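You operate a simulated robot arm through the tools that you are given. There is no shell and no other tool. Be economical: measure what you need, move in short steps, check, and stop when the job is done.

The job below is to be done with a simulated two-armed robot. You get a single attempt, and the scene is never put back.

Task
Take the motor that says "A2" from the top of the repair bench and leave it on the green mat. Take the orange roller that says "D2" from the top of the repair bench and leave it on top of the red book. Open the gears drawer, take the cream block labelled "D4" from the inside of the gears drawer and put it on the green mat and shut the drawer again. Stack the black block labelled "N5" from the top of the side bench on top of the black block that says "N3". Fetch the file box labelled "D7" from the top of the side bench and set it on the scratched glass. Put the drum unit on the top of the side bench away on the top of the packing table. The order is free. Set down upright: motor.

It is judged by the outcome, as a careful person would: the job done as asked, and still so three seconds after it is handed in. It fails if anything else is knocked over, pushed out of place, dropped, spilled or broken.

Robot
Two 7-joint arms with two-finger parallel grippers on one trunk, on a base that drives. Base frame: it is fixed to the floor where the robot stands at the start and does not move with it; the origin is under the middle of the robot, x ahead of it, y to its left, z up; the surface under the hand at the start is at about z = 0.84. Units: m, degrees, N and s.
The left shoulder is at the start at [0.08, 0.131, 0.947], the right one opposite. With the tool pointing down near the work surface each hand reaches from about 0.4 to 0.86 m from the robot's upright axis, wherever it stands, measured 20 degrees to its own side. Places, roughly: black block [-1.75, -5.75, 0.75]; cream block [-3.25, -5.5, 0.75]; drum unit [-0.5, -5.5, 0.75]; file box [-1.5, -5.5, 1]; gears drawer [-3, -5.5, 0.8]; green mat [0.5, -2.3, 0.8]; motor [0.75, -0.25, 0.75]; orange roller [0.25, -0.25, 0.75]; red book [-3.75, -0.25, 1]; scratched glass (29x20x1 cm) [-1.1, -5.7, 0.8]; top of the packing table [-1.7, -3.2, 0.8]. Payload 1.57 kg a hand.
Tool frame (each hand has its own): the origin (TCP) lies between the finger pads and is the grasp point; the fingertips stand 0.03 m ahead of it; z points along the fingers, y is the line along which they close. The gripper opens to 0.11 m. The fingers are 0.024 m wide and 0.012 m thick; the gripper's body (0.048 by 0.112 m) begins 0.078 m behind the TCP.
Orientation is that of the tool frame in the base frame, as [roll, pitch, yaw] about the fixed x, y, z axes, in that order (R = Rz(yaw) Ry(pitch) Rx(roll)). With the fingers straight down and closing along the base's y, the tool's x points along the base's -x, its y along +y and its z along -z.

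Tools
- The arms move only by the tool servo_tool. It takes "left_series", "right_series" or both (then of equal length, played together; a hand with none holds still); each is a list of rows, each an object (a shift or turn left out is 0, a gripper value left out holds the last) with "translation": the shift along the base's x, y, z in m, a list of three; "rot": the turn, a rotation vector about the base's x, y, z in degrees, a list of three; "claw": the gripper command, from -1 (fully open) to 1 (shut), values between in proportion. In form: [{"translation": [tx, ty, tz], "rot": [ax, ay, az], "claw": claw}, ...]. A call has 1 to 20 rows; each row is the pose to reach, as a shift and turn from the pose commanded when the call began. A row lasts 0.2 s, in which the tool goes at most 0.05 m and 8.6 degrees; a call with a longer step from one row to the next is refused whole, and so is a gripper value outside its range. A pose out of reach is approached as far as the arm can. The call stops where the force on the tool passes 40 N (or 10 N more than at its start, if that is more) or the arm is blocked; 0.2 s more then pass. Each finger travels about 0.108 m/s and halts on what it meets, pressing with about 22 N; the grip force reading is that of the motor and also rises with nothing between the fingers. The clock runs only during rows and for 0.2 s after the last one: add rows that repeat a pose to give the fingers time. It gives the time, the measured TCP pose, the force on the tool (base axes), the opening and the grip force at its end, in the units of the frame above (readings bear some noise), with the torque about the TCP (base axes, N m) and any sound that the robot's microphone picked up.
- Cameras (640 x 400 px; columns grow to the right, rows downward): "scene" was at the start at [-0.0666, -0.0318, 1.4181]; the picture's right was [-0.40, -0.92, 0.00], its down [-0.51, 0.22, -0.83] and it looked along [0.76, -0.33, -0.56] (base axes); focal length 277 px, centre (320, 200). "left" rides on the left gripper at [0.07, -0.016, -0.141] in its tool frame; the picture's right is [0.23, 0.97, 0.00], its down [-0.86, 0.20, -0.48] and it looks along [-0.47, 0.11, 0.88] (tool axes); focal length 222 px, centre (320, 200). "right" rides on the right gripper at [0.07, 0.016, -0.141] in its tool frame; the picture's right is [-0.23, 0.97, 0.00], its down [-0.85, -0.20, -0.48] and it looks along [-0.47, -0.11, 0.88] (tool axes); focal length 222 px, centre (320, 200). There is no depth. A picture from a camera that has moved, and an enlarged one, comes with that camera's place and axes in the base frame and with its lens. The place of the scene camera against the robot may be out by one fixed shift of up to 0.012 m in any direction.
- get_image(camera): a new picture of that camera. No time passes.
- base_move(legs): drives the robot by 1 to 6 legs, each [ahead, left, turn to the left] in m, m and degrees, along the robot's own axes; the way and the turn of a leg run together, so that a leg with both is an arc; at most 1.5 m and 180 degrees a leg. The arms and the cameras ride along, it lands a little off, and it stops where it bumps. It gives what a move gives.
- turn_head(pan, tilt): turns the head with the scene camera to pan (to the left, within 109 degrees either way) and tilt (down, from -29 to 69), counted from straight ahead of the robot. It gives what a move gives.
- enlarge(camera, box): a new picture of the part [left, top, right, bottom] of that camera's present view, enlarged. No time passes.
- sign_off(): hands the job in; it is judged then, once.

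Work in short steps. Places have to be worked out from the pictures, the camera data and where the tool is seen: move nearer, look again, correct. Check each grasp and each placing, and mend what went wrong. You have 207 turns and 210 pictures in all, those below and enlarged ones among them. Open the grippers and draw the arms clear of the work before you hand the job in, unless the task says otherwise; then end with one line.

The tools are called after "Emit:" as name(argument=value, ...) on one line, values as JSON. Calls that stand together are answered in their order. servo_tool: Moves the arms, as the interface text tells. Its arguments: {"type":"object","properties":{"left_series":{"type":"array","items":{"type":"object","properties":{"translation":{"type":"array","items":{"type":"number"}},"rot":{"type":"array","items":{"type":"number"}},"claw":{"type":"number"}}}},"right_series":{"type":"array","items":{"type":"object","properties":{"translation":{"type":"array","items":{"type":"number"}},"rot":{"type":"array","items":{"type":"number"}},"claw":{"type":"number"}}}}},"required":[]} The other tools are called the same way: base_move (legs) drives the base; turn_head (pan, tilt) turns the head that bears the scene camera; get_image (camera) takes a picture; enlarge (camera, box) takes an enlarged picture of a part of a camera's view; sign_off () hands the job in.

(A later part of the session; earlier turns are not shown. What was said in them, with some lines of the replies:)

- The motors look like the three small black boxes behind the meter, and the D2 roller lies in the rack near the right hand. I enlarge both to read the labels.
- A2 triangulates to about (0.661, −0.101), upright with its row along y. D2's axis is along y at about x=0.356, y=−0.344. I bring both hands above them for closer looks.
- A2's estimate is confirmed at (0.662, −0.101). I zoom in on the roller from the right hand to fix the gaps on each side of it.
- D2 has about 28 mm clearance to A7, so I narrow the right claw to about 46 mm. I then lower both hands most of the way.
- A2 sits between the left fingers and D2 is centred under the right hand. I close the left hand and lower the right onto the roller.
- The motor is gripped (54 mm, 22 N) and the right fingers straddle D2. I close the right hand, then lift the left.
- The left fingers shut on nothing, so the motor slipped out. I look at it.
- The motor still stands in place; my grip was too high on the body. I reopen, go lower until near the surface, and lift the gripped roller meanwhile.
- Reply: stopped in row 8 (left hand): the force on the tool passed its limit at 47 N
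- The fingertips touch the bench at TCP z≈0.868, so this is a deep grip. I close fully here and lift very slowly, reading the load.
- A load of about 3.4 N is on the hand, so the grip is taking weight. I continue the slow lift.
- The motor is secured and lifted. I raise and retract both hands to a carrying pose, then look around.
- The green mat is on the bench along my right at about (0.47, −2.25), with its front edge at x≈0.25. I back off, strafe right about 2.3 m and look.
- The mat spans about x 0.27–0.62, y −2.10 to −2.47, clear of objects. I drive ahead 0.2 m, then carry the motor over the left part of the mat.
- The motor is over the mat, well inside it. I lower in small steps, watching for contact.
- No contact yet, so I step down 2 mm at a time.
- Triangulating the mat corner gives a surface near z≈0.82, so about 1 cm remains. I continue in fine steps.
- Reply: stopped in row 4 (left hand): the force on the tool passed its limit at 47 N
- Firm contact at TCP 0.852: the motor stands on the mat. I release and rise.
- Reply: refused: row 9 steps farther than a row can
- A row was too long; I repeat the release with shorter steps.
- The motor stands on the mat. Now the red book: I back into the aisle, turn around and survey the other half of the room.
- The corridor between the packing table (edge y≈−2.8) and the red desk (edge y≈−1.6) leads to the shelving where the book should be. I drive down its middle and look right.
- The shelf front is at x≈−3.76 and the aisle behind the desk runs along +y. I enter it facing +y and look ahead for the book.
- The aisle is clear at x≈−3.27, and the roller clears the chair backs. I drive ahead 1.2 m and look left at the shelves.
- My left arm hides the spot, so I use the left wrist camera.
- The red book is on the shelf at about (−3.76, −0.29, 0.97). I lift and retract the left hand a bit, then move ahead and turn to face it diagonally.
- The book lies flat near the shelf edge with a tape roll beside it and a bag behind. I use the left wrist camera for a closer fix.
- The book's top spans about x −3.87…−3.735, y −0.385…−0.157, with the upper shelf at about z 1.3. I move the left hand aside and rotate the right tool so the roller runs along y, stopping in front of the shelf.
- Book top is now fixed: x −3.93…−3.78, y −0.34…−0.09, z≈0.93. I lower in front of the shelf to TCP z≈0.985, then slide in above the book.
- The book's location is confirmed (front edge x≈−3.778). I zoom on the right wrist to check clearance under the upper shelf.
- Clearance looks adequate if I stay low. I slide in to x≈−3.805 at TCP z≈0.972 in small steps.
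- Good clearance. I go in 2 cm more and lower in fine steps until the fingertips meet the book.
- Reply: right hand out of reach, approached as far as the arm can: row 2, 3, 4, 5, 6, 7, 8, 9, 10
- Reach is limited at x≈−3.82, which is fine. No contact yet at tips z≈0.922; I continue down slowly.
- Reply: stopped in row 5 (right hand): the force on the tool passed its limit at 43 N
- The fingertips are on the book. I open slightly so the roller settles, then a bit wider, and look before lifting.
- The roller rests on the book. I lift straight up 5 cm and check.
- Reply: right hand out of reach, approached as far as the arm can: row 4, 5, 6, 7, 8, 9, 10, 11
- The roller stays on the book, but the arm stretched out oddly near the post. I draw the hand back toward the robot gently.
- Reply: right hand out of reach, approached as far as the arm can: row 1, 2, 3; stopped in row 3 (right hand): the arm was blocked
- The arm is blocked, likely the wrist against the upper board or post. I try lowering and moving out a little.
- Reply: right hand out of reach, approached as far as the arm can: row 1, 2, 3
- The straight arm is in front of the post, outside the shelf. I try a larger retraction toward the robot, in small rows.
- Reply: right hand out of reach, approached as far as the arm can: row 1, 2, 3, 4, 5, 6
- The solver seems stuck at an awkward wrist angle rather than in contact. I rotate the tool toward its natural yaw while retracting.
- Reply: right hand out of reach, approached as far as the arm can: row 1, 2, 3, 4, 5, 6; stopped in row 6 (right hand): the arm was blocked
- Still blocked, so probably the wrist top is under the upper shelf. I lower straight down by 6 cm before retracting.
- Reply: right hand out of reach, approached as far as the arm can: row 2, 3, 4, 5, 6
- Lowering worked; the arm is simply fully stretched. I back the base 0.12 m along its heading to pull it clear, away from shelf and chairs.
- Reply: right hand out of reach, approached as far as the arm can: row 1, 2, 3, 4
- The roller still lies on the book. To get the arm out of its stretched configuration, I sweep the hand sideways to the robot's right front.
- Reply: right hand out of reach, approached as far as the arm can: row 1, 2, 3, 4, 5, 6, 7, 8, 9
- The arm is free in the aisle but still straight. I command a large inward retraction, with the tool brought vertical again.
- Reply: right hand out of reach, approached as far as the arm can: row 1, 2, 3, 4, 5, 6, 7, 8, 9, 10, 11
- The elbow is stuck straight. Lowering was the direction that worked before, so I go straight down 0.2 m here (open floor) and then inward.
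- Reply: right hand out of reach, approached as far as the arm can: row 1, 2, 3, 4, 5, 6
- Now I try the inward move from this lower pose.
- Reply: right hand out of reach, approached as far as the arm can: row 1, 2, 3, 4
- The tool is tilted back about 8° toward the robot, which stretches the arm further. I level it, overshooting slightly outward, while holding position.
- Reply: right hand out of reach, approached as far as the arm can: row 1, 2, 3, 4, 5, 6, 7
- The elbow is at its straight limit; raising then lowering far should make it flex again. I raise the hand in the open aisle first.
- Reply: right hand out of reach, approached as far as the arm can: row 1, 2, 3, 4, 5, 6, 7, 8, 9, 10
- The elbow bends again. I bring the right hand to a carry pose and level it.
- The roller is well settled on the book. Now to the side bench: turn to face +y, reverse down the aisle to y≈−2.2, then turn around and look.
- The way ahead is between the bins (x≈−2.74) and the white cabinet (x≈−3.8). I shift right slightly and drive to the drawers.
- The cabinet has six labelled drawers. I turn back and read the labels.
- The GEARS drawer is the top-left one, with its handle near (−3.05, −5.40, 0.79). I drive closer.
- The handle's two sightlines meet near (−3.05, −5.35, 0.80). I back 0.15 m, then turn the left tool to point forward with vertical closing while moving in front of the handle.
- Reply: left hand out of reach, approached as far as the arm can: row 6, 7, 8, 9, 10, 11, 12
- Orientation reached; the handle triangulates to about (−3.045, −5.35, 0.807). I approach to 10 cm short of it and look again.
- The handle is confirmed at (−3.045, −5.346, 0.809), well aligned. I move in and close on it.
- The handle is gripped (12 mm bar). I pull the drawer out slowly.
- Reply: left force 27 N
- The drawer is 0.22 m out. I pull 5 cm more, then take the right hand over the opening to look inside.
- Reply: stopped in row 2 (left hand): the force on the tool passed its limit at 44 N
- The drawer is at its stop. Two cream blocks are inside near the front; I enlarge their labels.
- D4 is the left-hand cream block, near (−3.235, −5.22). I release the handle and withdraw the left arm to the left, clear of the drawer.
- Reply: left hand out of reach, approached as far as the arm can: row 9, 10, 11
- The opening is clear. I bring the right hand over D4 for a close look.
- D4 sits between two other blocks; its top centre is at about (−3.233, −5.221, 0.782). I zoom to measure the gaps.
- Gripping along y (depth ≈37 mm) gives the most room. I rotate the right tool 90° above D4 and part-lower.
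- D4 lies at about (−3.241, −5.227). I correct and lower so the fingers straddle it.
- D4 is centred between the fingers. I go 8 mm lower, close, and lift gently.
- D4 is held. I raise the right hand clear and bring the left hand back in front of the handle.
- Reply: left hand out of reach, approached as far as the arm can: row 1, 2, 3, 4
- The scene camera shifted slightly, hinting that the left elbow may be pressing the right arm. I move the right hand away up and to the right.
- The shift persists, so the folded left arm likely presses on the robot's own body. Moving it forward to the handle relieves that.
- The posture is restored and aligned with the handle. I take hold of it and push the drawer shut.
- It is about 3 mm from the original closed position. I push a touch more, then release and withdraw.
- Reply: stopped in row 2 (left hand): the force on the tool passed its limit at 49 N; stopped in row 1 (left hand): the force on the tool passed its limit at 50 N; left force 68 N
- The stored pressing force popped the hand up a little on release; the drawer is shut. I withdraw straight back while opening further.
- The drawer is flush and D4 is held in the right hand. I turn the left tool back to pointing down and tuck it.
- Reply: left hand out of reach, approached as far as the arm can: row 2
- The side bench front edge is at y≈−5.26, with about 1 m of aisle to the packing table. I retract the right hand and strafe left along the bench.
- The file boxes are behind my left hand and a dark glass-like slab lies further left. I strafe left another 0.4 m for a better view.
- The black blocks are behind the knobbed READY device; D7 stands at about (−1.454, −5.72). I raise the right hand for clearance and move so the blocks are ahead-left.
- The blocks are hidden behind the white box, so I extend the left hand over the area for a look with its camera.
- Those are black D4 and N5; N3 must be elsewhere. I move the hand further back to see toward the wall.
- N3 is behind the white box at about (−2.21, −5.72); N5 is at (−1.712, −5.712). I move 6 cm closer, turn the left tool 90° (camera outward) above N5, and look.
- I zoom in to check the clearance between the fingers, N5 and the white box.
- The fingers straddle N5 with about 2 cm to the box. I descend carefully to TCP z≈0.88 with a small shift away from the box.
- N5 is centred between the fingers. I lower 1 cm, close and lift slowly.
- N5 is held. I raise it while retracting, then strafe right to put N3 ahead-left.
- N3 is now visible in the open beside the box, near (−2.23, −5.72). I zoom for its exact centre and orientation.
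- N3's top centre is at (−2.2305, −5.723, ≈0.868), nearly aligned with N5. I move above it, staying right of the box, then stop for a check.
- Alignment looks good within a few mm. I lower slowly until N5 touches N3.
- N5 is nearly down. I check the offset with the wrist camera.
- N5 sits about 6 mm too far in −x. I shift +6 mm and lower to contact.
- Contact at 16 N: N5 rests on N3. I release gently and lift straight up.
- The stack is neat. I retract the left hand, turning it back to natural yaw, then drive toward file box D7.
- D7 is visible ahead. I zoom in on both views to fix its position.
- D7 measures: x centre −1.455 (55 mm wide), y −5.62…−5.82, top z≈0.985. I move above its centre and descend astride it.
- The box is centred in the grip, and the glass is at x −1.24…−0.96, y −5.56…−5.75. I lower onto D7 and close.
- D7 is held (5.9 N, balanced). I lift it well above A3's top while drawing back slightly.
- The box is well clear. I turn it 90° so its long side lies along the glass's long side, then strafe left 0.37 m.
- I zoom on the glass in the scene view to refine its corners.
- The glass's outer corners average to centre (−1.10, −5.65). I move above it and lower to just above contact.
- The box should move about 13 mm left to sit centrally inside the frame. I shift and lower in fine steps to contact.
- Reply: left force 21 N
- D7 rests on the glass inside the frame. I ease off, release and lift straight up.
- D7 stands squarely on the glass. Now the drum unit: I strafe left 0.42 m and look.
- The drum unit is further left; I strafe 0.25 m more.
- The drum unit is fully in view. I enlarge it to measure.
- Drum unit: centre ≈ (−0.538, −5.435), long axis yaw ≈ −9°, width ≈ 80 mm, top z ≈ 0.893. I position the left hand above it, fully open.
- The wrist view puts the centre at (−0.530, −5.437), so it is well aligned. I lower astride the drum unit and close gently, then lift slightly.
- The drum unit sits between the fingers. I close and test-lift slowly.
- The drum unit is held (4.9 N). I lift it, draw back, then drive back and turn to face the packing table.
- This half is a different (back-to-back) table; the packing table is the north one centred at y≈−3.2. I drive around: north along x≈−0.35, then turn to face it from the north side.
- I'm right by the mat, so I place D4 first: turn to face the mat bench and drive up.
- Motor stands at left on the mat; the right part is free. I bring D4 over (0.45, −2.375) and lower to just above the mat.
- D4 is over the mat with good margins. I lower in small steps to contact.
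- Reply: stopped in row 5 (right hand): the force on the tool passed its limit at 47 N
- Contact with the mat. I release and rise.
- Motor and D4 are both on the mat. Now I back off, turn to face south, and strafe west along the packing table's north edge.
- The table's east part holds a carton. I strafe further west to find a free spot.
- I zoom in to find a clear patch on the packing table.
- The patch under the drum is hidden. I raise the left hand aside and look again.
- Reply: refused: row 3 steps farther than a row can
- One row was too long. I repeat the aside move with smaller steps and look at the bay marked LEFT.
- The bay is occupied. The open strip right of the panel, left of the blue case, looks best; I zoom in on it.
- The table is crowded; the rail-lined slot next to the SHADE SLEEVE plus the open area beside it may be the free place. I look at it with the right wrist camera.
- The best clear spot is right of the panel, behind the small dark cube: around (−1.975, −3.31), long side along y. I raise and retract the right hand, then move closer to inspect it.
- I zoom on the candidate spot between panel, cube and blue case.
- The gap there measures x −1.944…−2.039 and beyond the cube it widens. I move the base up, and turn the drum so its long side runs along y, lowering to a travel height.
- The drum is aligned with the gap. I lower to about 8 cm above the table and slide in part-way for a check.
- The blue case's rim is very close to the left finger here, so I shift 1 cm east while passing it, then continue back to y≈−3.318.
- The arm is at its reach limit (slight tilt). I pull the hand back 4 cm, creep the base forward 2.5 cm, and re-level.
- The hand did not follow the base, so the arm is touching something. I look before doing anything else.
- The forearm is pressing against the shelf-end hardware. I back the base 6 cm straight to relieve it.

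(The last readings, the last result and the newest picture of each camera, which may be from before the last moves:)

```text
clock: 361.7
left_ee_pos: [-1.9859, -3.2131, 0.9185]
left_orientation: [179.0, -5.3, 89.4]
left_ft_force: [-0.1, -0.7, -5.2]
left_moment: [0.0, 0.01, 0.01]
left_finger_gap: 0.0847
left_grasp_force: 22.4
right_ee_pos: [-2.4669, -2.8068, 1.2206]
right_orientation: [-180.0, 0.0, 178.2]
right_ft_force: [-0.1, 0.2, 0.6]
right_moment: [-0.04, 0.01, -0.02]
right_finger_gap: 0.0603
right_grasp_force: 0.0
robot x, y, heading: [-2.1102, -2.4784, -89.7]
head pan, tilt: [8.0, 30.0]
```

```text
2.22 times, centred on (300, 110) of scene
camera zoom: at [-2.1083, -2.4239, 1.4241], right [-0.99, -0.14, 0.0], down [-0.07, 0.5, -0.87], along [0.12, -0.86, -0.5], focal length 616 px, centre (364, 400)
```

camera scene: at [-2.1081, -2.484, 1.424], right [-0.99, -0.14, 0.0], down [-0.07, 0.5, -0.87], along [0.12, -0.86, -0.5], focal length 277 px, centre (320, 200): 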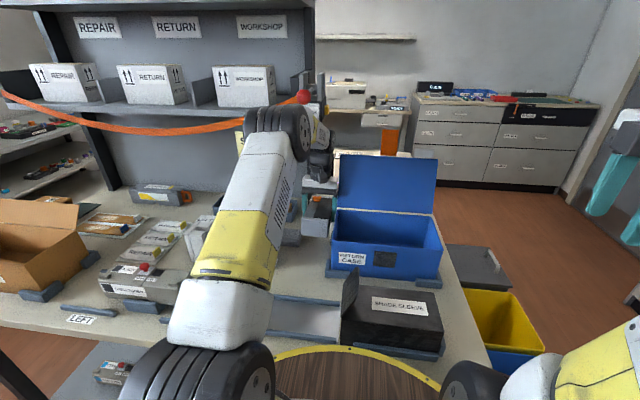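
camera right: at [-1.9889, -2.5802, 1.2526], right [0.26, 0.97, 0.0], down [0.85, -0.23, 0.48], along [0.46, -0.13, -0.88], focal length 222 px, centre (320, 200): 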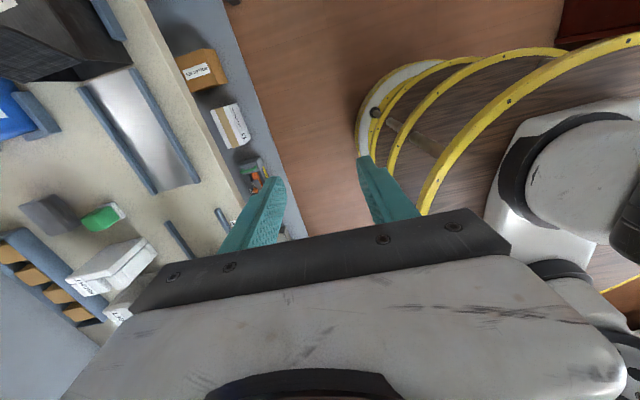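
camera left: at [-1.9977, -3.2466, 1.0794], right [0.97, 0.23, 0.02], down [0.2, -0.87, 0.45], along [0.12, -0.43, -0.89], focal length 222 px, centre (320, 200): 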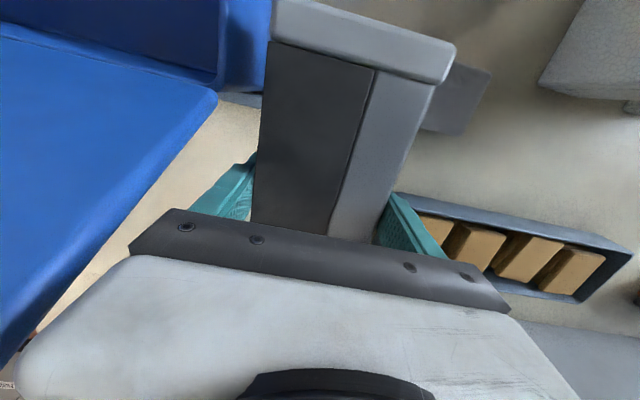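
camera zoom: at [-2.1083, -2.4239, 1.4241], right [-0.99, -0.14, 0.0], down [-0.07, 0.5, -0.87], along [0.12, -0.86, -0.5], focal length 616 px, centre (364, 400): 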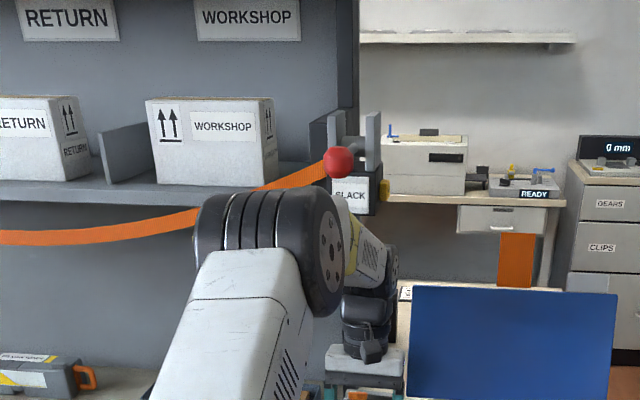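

Nothing was displaced. That spot is too tight under the shelf hardware; instead I'll use the clear RIGHT bay near the front, resting the drum across its two low rails. First I back the hand out north, levelling it.

Emit:
servo_tool(left_series=[{"translation": [0.006, 0.015, 0.004], "rot": [-1, 0, 0]}, {"translation": [0.01, 0.035, 0.01], "rot": [-2.5, 0, 0]}, {"translation": [0.012, 0.06, 0.02], "rot": [-4, 0, 0]}, {"translation": [0.012, 0.09, 0.03], "rot": [-5.3, 0, 0]}, {"translation": [0.012, 0.13, 0.045], "rot": [-5.3, 0, 0]}, {"translation": [0.012, 0.17, 0.065], "rot": [-5.3, 0, 0]}, {"translation": [0.012, 0.2, 0.1], "rot": [-5.3, 0, 0]}, {"translation": [0.02, 0.23, 0.13], "rot": [-5.3, 0, 0]}, {"translation": [0.05, 0.25, 0.15], "rot": [-5.3, 0, 0]}, {"translation": [0.09, 0.27, 0.16], "rot": [-5.3, 0, 0]}, {"translation": [0.13, 0.29, 0.16], "rot": [-5.3, 0, 0]}])

Emit:
turn_head(pan=12, tilt=45)

Emit:
get_image(camera="scene")

```text
clock: 364.1
left_ee_pos: [-1.8558, -2.9242, 1.0803]
left_orientation: [179.1, -0.1, 89.5]
left_ft_force: [-0.7, -0.9, -4.7]
left_moment: [0.05, -0.05, 0.02]
left_finger_gap: 0.085
left_grasp_force: 22.0
right_ee_pos: [-2.4684, -2.8067, 1.2218]
right_orientation: [-179.9, 0.1, 178.2]
right_ft_force: [0.0, 0.0, 0.9]
right_moment: [-0.01, -0.04, 0.02]
right_finger_gap: 0.0607
right_grasp_force: 0.0
robot x, y, heading: [-2.1126, -2.4787, -89.7]
head pan, tilt: [8.0, 30.0]
```

```text
clock: 364.9
left_ee_pos: [-1.8575, -2.9244, 1.0795]
left_orientation: [179.1, 0.0, 89.4]
left_ft_force: [-0.2, 0.6, -4.1]
left_moment: [0.0, 0.01, -0.03]
left_finger_gap: 0.0851
left_grasp_force: 22.4
right_ee_pos: [-2.4669, -2.8081, 1.222]
right_orientation: [-179.9, -0.2, 178.2]
right_ft_force: [-0.7, 0.5, 0.2]
right_moment: [0.01, 0.01, -0.03]
right_finger_gap: 0.0605
right_grasp_force: 0.0
robot x, y, heading: [-2.1119, -2.4753, -90.1]
head pan, tilt: [12.0, 45.0]
```

```text
38 pictures are left
camera scene: at [-2.1039, -2.4135, 1.4016], right [-0.98, -0.21, 0.0], down [-0.15, 0.69, -0.71], along [0.15, -0.69, -0.71], focal length 277 px, centre (320, 200)
```

scene: 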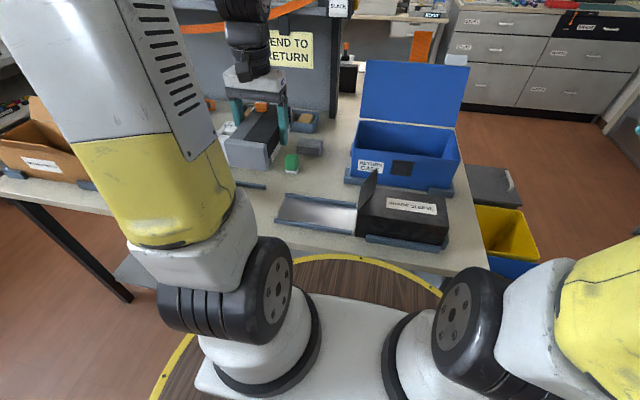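

I position the base so the RIGHT bay is ahead-left, and bring the drum above it.

Emit:
base_move(legs=[[0, 0.17, 0]])

Emit:
servo_tool(left_series=[{"translation": [-0.03, 0.005, -0.02]}, {"translation": [-0.06, 0.01, -0.05]}, {"translation": [-0.085, 0.018, -0.08]}, {"translation": [-0.085, 0.018, -0.1]}])

Emit:
turn_head(pan=20, tilt=50)

Emit:
get_image(camera="scene")

Emit:
get_image(camera="left")

```text
clock: 366.4
left_ee_pos: [-1.6874, -2.9233, 1.0794]
left_orientation: [179.1, -0.2, 89.4]
left_ft_force: [-0.3, -0.7, -4.5]
left_moment: [0.03, -0.04, 0.01]
left_finger_gap: 0.0848
left_grasp_force: 21.3
right_ee_pos: [-2.2988, -2.808, 1.2218]
right_orientation: [-179.8, 0.0, 178.2]
right_ft_force: [0.7, -0.6, -0.5]
right_moment: [0.04, -0.04, -0.01]
right_finger_gap: 0.0604
right_grasp_force: 0.1
robot x, y, heading: [-1.9456, -2.4755, -90.0]
head pan, tilt: [12.0, 45.0]
```

```text
clock: 367.4
left_ee_pos: [-1.7743, -2.9042, 0.9805]
left_orientation: [179.1, -0.1, 89.5]
left_ft_force: [0.2, -0.2, -4.1]
left_moment: [-0.03, -0.01, -0.02]
left_finger_gap: 0.0849
left_grasp_force: 21.7
right_ee_pos: [-2.2982, -2.8073, 1.2225]
right_orientation: [-179.9, -0.1, 178.2]
right_ft_force: [0.3, -0.5, 0.4]
right_moment: [0.0, 0.0, -0.01]
right_finger_gap: 0.0604
right_grasp_force: 0.1
robot x, y, heading: [-1.943, -2.4708, -89.8]
head pan, tilt: [12.0, 45.0]
```

```text
clock: 368.0
left_ee_pos: [-1.7733, -2.9057, 0.9798]
left_orientation: [179.1, -0.1, 89.4]
left_ft_force: [1.0, -0.1, -4.7]
left_moment: [0.03, -0.02, -0.01]
left_finger_gap: 0.0849
left_grasp_force: 22.0
right_ee_pos: [-2.2977, -2.8077, 1.2225]
right_orientation: [-179.9, -0.1, 178.2]
right_ft_force: [0.4, -0.5, 0.4]
right_moment: [0.01, 0.01, -0.02]
right_finger_gap: 0.0603
right_grasp_force: 0.2
robot x, y, heading: [-1.9411, -2.4778, -90.1]
head pan, tilt: [20.0, 50.0]
```

```text
37 pictures are left
camera scene: at [-1.9252, -2.4061, 1.3946], right [-0.94, -0.34, 0.0], down [-0.26, 0.72, -0.64], along [0.22, -0.6, -0.77], focal length 277 px, centre (320, 200)
```

scene: 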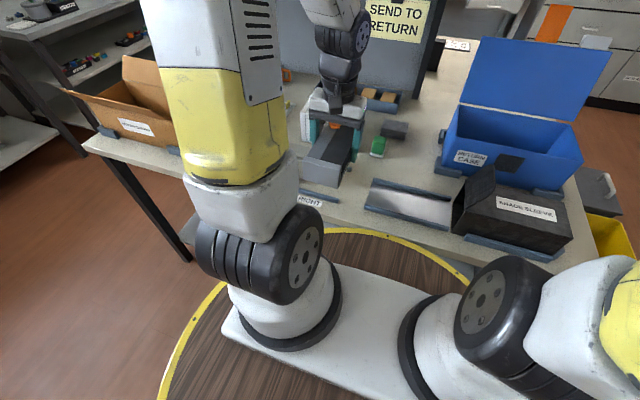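

```text
36 pictures are left
camera left: at [-1.7915, -2.8364, 1.1196], right [0.98, 0.22, 0.02], down [0.18, -0.86, 0.48], along [0.12, -0.47, -0.88], focal length 222 px, centre (320, 200)
```

left: 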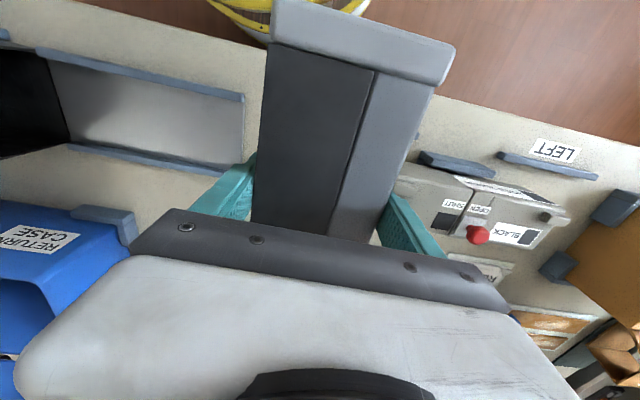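

The bay is free on both sides of the drum (toner edge x≈−1.70, tray end x≈−1.862). I lower in steps to contact.

Emit:
servo_tool(left_series=[{"translation": [-0.003, 0, -0.02]}, {"translation": [-0.003, 0, -0.04]}, {"translation": [-0.003, 0, -0.055]}, {"translation": [-0.003, 0, -0.068]}, {"translation": [-0.003, 0, -0.074]}, {"translation": [-0.003, 0, -0.08]}])

Emit:
get_image(camera="left")

Emit:
enlarge(camera="scene", box=[260, 80, 420, 240])

```text
clock: 369.4
left_ee_pos: [-1.7753, -2.9047, 0.9]
left_orientation: [179.1, -0.1, 89.4]
left_ft_force: [-0.1, 0.2, -4.7]
left_moment: [0.0, -0.02, -0.01]
left_finger_gap: 0.0847
left_grasp_force: 21.9
right_ee_pos: [-2.2976, -2.8074, 1.2209]
right_orientation: [-179.9, -0.1, 178.2]
right_ft_force: [-0.4, 0.8, 1.3]
right_moment: [0.01, 0.01, -0.01]
right_finger_gap: 0.0605
right_grasp_force: 0.1
robot x, y, heading: [-1.9437, -2.4744, -90.1]
head pan, tilt: [20.0, 50.0]
```

```text
35 pictures are left
camera left: at [-1.794, -2.8365, 1.039], right [0.98, 0.22, 0.02], down [0.18, -0.86, 0.48], along [0.12, -0.47, -0.88], focal length 222 px, centre (320, 200)
```

left: 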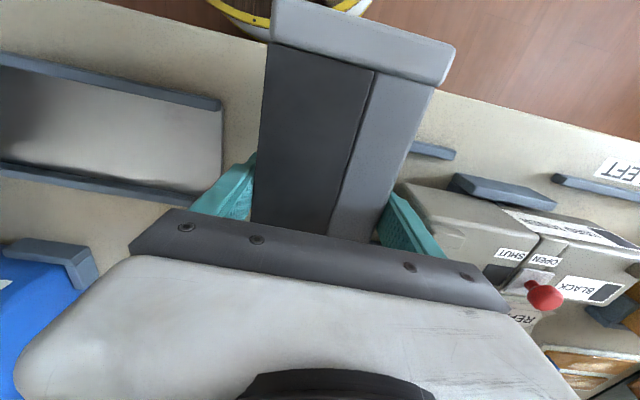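

```text
2.50 times, centred on (340, 160) of scene
camera zoom: at [-1.9251, -2.4061, 1.3946], right [-0.94, -0.34, 0.0], down [-0.26, 0.72, -0.64], along [0.22, -0.6, -0.77], focal length 694 px, centre (270, 300)
```

zoom: 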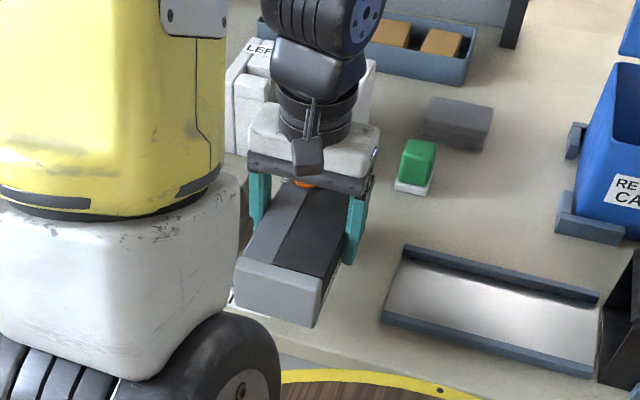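

Placement over the bay's rails looks good with comfortable margins. I lower in 2 mm steps to contact.

Emit:
servo_tool(left_series=[{"translation": [0.002, 0, -0.002]}, {"translation": [0.003, 0, -0.004]}, {"translation": [0.003, 0, -0.006]}, {"translation": [0.003, 0, -0.008]}, {"translation": [0.003, 0, -0.01]}, {"translation": [0.003, 0, -0.012]}])

```text
clock: 370.8
left_ee_pos: [-1.7732, -2.9064, 0.8872]
left_orientation: [179.1, -0.2, 89.5]
left_ft_force: [-0.4, -0.3, -3.7]
left_moment: [0.02, 0.02, 0.01]
left_finger_gap: 0.085
left_grasp_force: 22.3
right_ee_pos: [-2.2987, -2.8079, 1.2223]
right_orientation: [-179.9, 0.0, 178.1]
right_ft_force: [-0.1, 0.3, 0.5]
right_moment: [0.02, 0.01, -0.01]
right_finger_gap: 0.0606
right_grasp_force: 0.0
robot x, y, heading: [-1.9423, -2.4795, -89.9]
head pan, tilt: [20.0, 50.0]
```

Emit:
servo_tool(left_series=[{"translation": [0, 0, -0.002]}, {"translation": [0, 0, -0.004]}, {"translation": [0, 0, -0.006]}, {"translation": [0, 0, -0.008]}, {"translation": [0, 0, -0.01]}])

Emit:
enlarge(camera="scene", box=[260, 80, 420, 240])

```text
clock: 372.0
left_ee_pos: [-1.7718, -2.9065, 0.8762]
left_orientation: [179.1, -0.1, 89.4]
left_ft_force: [0.2, 0.2, -3.4]
left_moment: [0.03, 0.03, 0.02]
left_finger_gap: 0.0848
left_grasp_force: 22.6
right_ee_pos: [-2.2979, -2.8065, 1.2211]
right_orientation: [-179.9, -0.1, 178.2]
right_ft_force: [0.4, -0.1, 0.4]
right_moment: [0.02, -0.03, 0.01]
right_finger_gap: 0.0606
right_grasp_force: 0.1
robot x, y, heading: [-1.9418, -2.4787, -90.0]
head pan, tilt: [20.0, 50.0]
```

```text
2.50 times, centred on (340, 160) of scene
camera zoom: at [-1.9251, -2.4061, 1.3946], right [-0.94, -0.34, 0.0], down [-0.26, 0.72, -0.64], along [0.22, -0.6, -0.77], focal length 694 px, centre (270, 300)
```

zoom: 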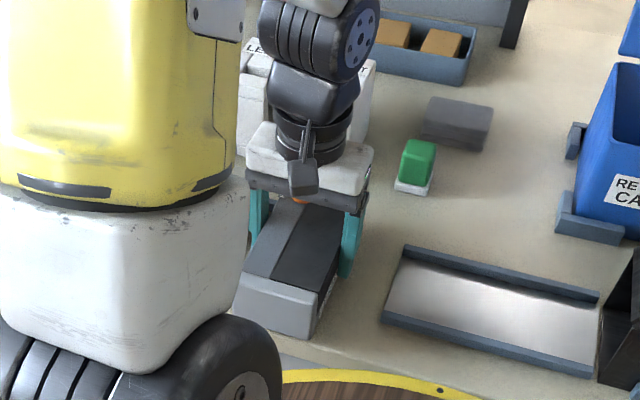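

Still no contact, so this table is lower than assumed (≈0.82). I continue in fine steps.

Emit:
servo_tool(left_series=[{"translation": [-0.002, -0.003, -0.002]}, {"translation": [-0.003, -0.006, -0.004]}, {"translation": [-0.003, -0.008, -0.006]}, {"translation": [-0.003, -0.008, -0.008]}, {"translation": [-0.003, -0.008, -0.01]}, {"translation": [-0.003, -0.008, -0.012]}, {"translation": [-0.003, -0.008, -0.014]}, {"translation": [-0.003, -0.008, -0.016]}])

Emit:
get_image(camera="left")

```text
clock: 373.8
left_ee_pos: [-1.7756, -2.9138, 0.8615]
left_orientation: [179.1, 0.0, 89.4]
left_ft_force: [-0.2, -0.4, 21.2]
left_moment: [0.03, 0.67, 0.04]
left_finger_gap: 0.085
left_grasp_force: 22.0
right_ee_pos: [-2.2976, -2.806, 1.2208]
right_orientation: [-180.0, 0.0, 178.2]
right_ft_force: [-0.4, 0.9, 0.2]
right_moment: [0.03, -0.05, 0.01]
right_finger_gap: 0.0604
right_grasp_force: 0.0
robot x, y, heading: [-1.9435, -2.4748, -89.9]
head pan, tilt: [20.0, 50.0]
```

```text
32 pictures are left
camera left: at [-1.7943, -2.8446, 1.0014], right [0.98, 0.22, 0.02], down [0.18, -0.86, 0.48], along [0.12, -0.47, -0.88], focal length 222 px, centre (320, 200)
```

left: 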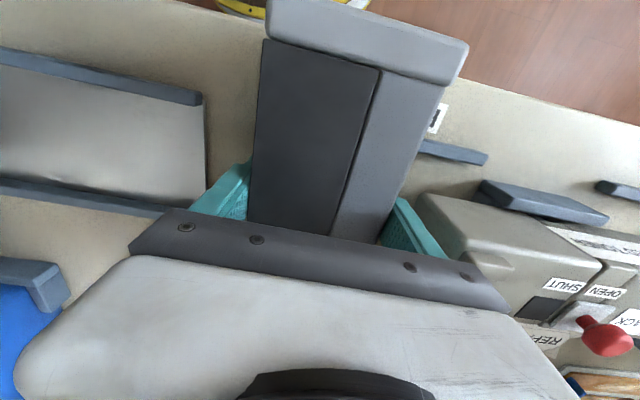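

Contact (21 N). I ease off, open the fingers slightly, and look before lifting away.

Emit:
servo_tool(left_series=[{"translation": [0, 0, 0.001]}, {"translation": [0, 0, 0.002], "claw": -0.6}, {"translation": [0, 0, 0.002], "claw": -0.68}, {"translation": [0, 0, 0.002], "claw": -0.72}, {"translation": [0, 0, 0.002], "claw": -0.75}, {"translation": [0, 0, 0.002]}])

Emit:
get_image(camera="left")

Emit:
enlarge(camera="scene", box=[260, 80, 420, 240])

```text
clock: 375.2
left_ee_pos: [-1.7756, -2.9144, 0.8618]
left_orientation: [179.1, -0.1, 89.4]
left_ft_force: [0.1, 0.4, -0.2]
left_moment: [-0.01, -0.02, 0.02]
left_finger_gap: 0.0961
left_grasp_force: 0.1
right_ee_pos: [-2.2996, -2.8076, 1.2216]
right_orientation: [-179.9, -0.1, 178.2]
right_ft_force: [0.4, 0.9, -0.5]
right_moment: [0.0, 0.03, -0.04]
right_finger_gap: 0.0606
right_grasp_force: 0.0
robot x, y, heading: [-1.9418, -2.4791, -89.6]
head pan, tilt: [20.0, 50.0]
```

```text
31 pictures are left
camera left: at [-1.794, -2.845, 1.003], right [0.98, 0.22, 0.02], down [0.18, -0.86, 0.48], along [0.12, -0.47, -0.88], focal length 222 px, centre (320, 200)
```

left: 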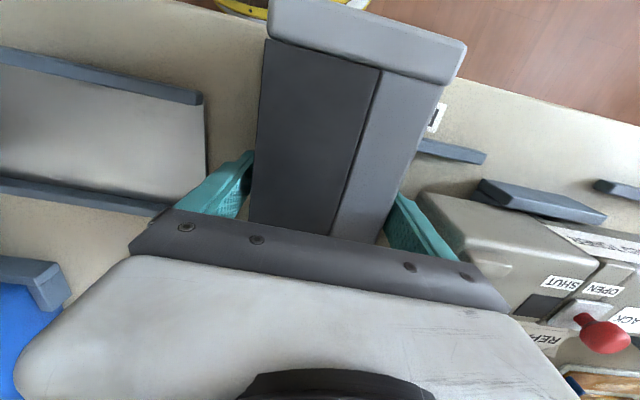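

```text
2.50 times, centred on (340, 160) of scene
camera zoom: at [-1.9252, -2.4061, 1.3946], right [-0.94, -0.34, 0.0], down [-0.26, 0.72, -0.64], along [0.22, -0.6, -0.77], focal length 694 px, centre (270, 300)
```

zoom: 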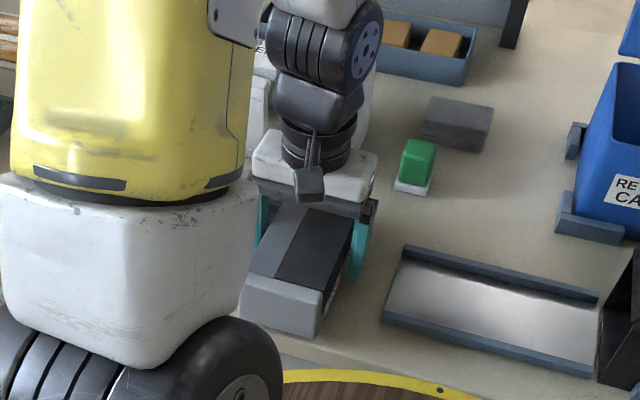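

Released; the drum sits level. I lift the hand straight up and back, then inspect.

Emit:
servo_tool(left_series=[{"translation": [0, 0, 0.02]}, {"translation": [0, 0, 0.05]}, {"translation": [0, 0, 0.09]}, {"translation": [0, 0.01, 0.13]}, {"translation": [0.02, 0.03, 0.17]}, {"translation": [0.05, 0.05, 0.2]}, {"translation": [0.08, 0.08, 0.22]}, {"translation": [0.11, 0.1, 0.24]}, {"translation": [0.14, 0.12, 0.26]}])

Emit:
get_image(camera="scene")

Emit:
enlarge(camera="scene", box=[240, 80, 420, 240])

```text
clock: 377.2
left_ee_pos: [-1.6351, -2.7926, 1.1238]
left_orientation: [179.2, -0.2, 89.4]
left_ft_force: [0.3, -0.9, -0.7]
left_moment: [0.05, -0.03, -0.03]
left_finger_gap: 0.0962
left_grasp_force: 0.1
right_ee_pos: [-2.2998, -2.8079, 1.2219]
right_orientation: [-179.9, 0.0, 178.2]
right_ft_force: [0.1, 0.2, -0.2]
right_moment: [0.06, -0.05, 0.01]
right_finger_gap: 0.0605
right_grasp_force: 0.0
robot x, y, heading: [-1.9422, -2.4746, -89.9]
head pan, tilt: [20.0, 50.0]
```

```text
29 pictures are left
camera scene: at [-1.9253, -2.4063, 1.3946], right [-0.94, -0.34, 0.0], down [-0.26, 0.72, -0.64], along [0.22, -0.6, -0.77], focal length 277 px, centre (320, 200)
```

scene: 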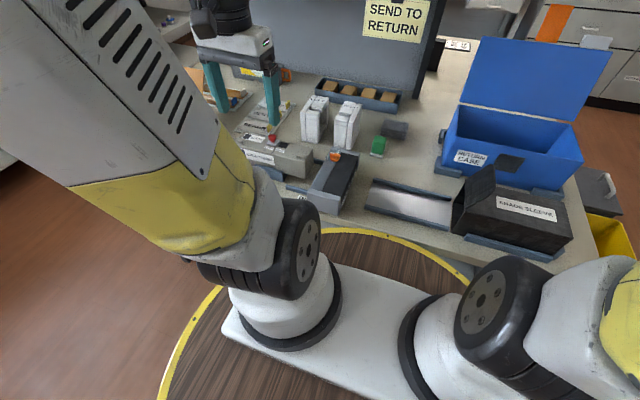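

```text
2.50 times, centred on (330, 160) of scene
camera zoom: at [-1.9253, -2.4063, 1.3946], right [-0.94, -0.34, 0.0], down [-0.26, 0.72, -0.64], along [0.22, -0.6, -0.77], focal length 694 px, centre (295, 300)
```

zoom: 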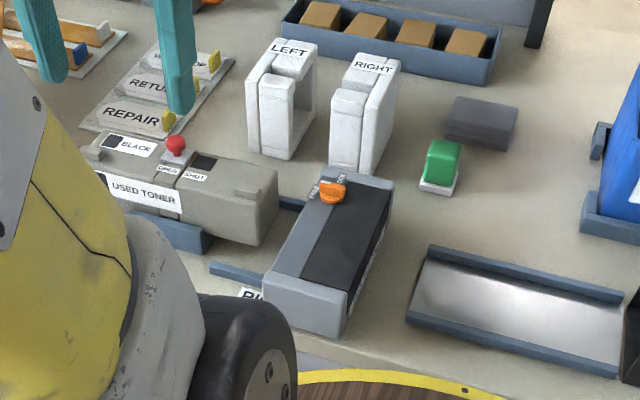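

The drum unit rests level on the packing table with nothing disturbed. I back away, open both grippers fully and take a last look.

Emit:
base_move(legs=[[-0.3, 0, 0]])

Emit:
servo_tool(left_series=[{"claw": -1}, {"claw": -1}], right_series=[{"claw": -1}, {"claw": -1}])

Emit:
turn_head(pan=12, tilt=32)

Emit:
get_image(camera="scene")

```text
clock: 379.3
left_ee_pos: [-1.6362, -2.4905, 1.1227]
left_orientation: [179.1, 0.0, 89.6]
left_ft_force: [0.7, 0.3, 0.8]
left_moment: [0.01, 0.0, 0.01]
left_finger_gap: 0.0962
left_grasp_force: 0.1
right_ee_pos: [-2.2979, -2.5053, 1.2207]
right_orientation: [-179.9, -0.1, 178.2]
right_ft_force: [-0.3, -0.9, -0.3]
right_moment: [0.01, -0.03, 0.01]
right_finger_gap: 0.0606
right_grasp_force: 0.1
robot x, y, heading: [-1.9432, -2.1769, -89.8]
head pan, tilt: [20.0, 50.0]
```

```text
clock: 379.9
left_ee_pos: [-1.6354, -2.4907, 1.1234]
left_orientation: [179.2, 0.0, 89.5]
left_ft_force: [-0.6, 0.3, -0.3]
left_moment: [0.0, -0.01, -0.02]
left_finger_gap: 0.1097
left_grasp_force: 0.1
right_ee_pos: [-2.2975, -2.505, 1.2223]
right_orientation: [-179.9, -0.2, 178.3]
right_ft_force: [-0.1, -0.1, 0.4]
right_moment: [-0.02, -0.01, 0.03]
right_finger_gap: 0.1098
right_grasp_force: 0.1
robot x, y, heading: [-1.9418, -2.1718, -90.1]
head pan, tilt: [20.0, 50.0]
```

```text
clock: 380.7
left_ee_pos: [-1.6349, -2.4918, 1.1245]
left_orientation: [179.1, -0.1, 89.5]
left_ft_force: [-0.7, 0.6, 0.4]
left_moment: [0.0, -0.04, 0.03]
left_finger_gap: 0.1098
left_grasp_force: 0.0
right_ee_pos: [-2.2985, -2.5051, 1.2225]
right_orientation: [-179.9, -0.1, 178.2]
right_ft_force: [0.0, -0.1, 0.5]
right_moment: [0.02, 0.01, 0.03]
right_finger_gap: 0.1099
right_grasp_force: 0.1
robot x, y, heading: [-1.94, -2.1765, -89.8]
head pan, tilt: [12.0, 32.0]
```

```text
27 pictures are left
camera scene: at [-1.9333, -2.1186, 1.4209], right [-0.98, -0.21, 0.0], down [-0.11, 0.52, -0.85], along [0.18, -0.83, -0.53], focal length 277 px, centre (320, 200)
```

scene: 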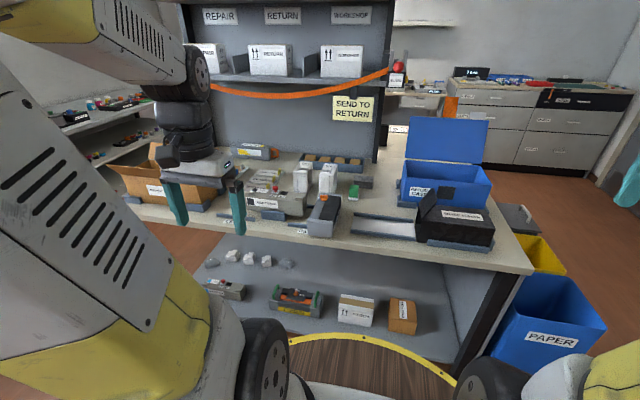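

Everything is in place, both grippers are open and the arms are clear, so I hand the job in.

Emit:
sign_off()

```text
The job is handed in.
```

All six jobs are done and handed in; the one compromise is that the drum unit rests across two low rails on the crowded packing table rather than flat on its surface.
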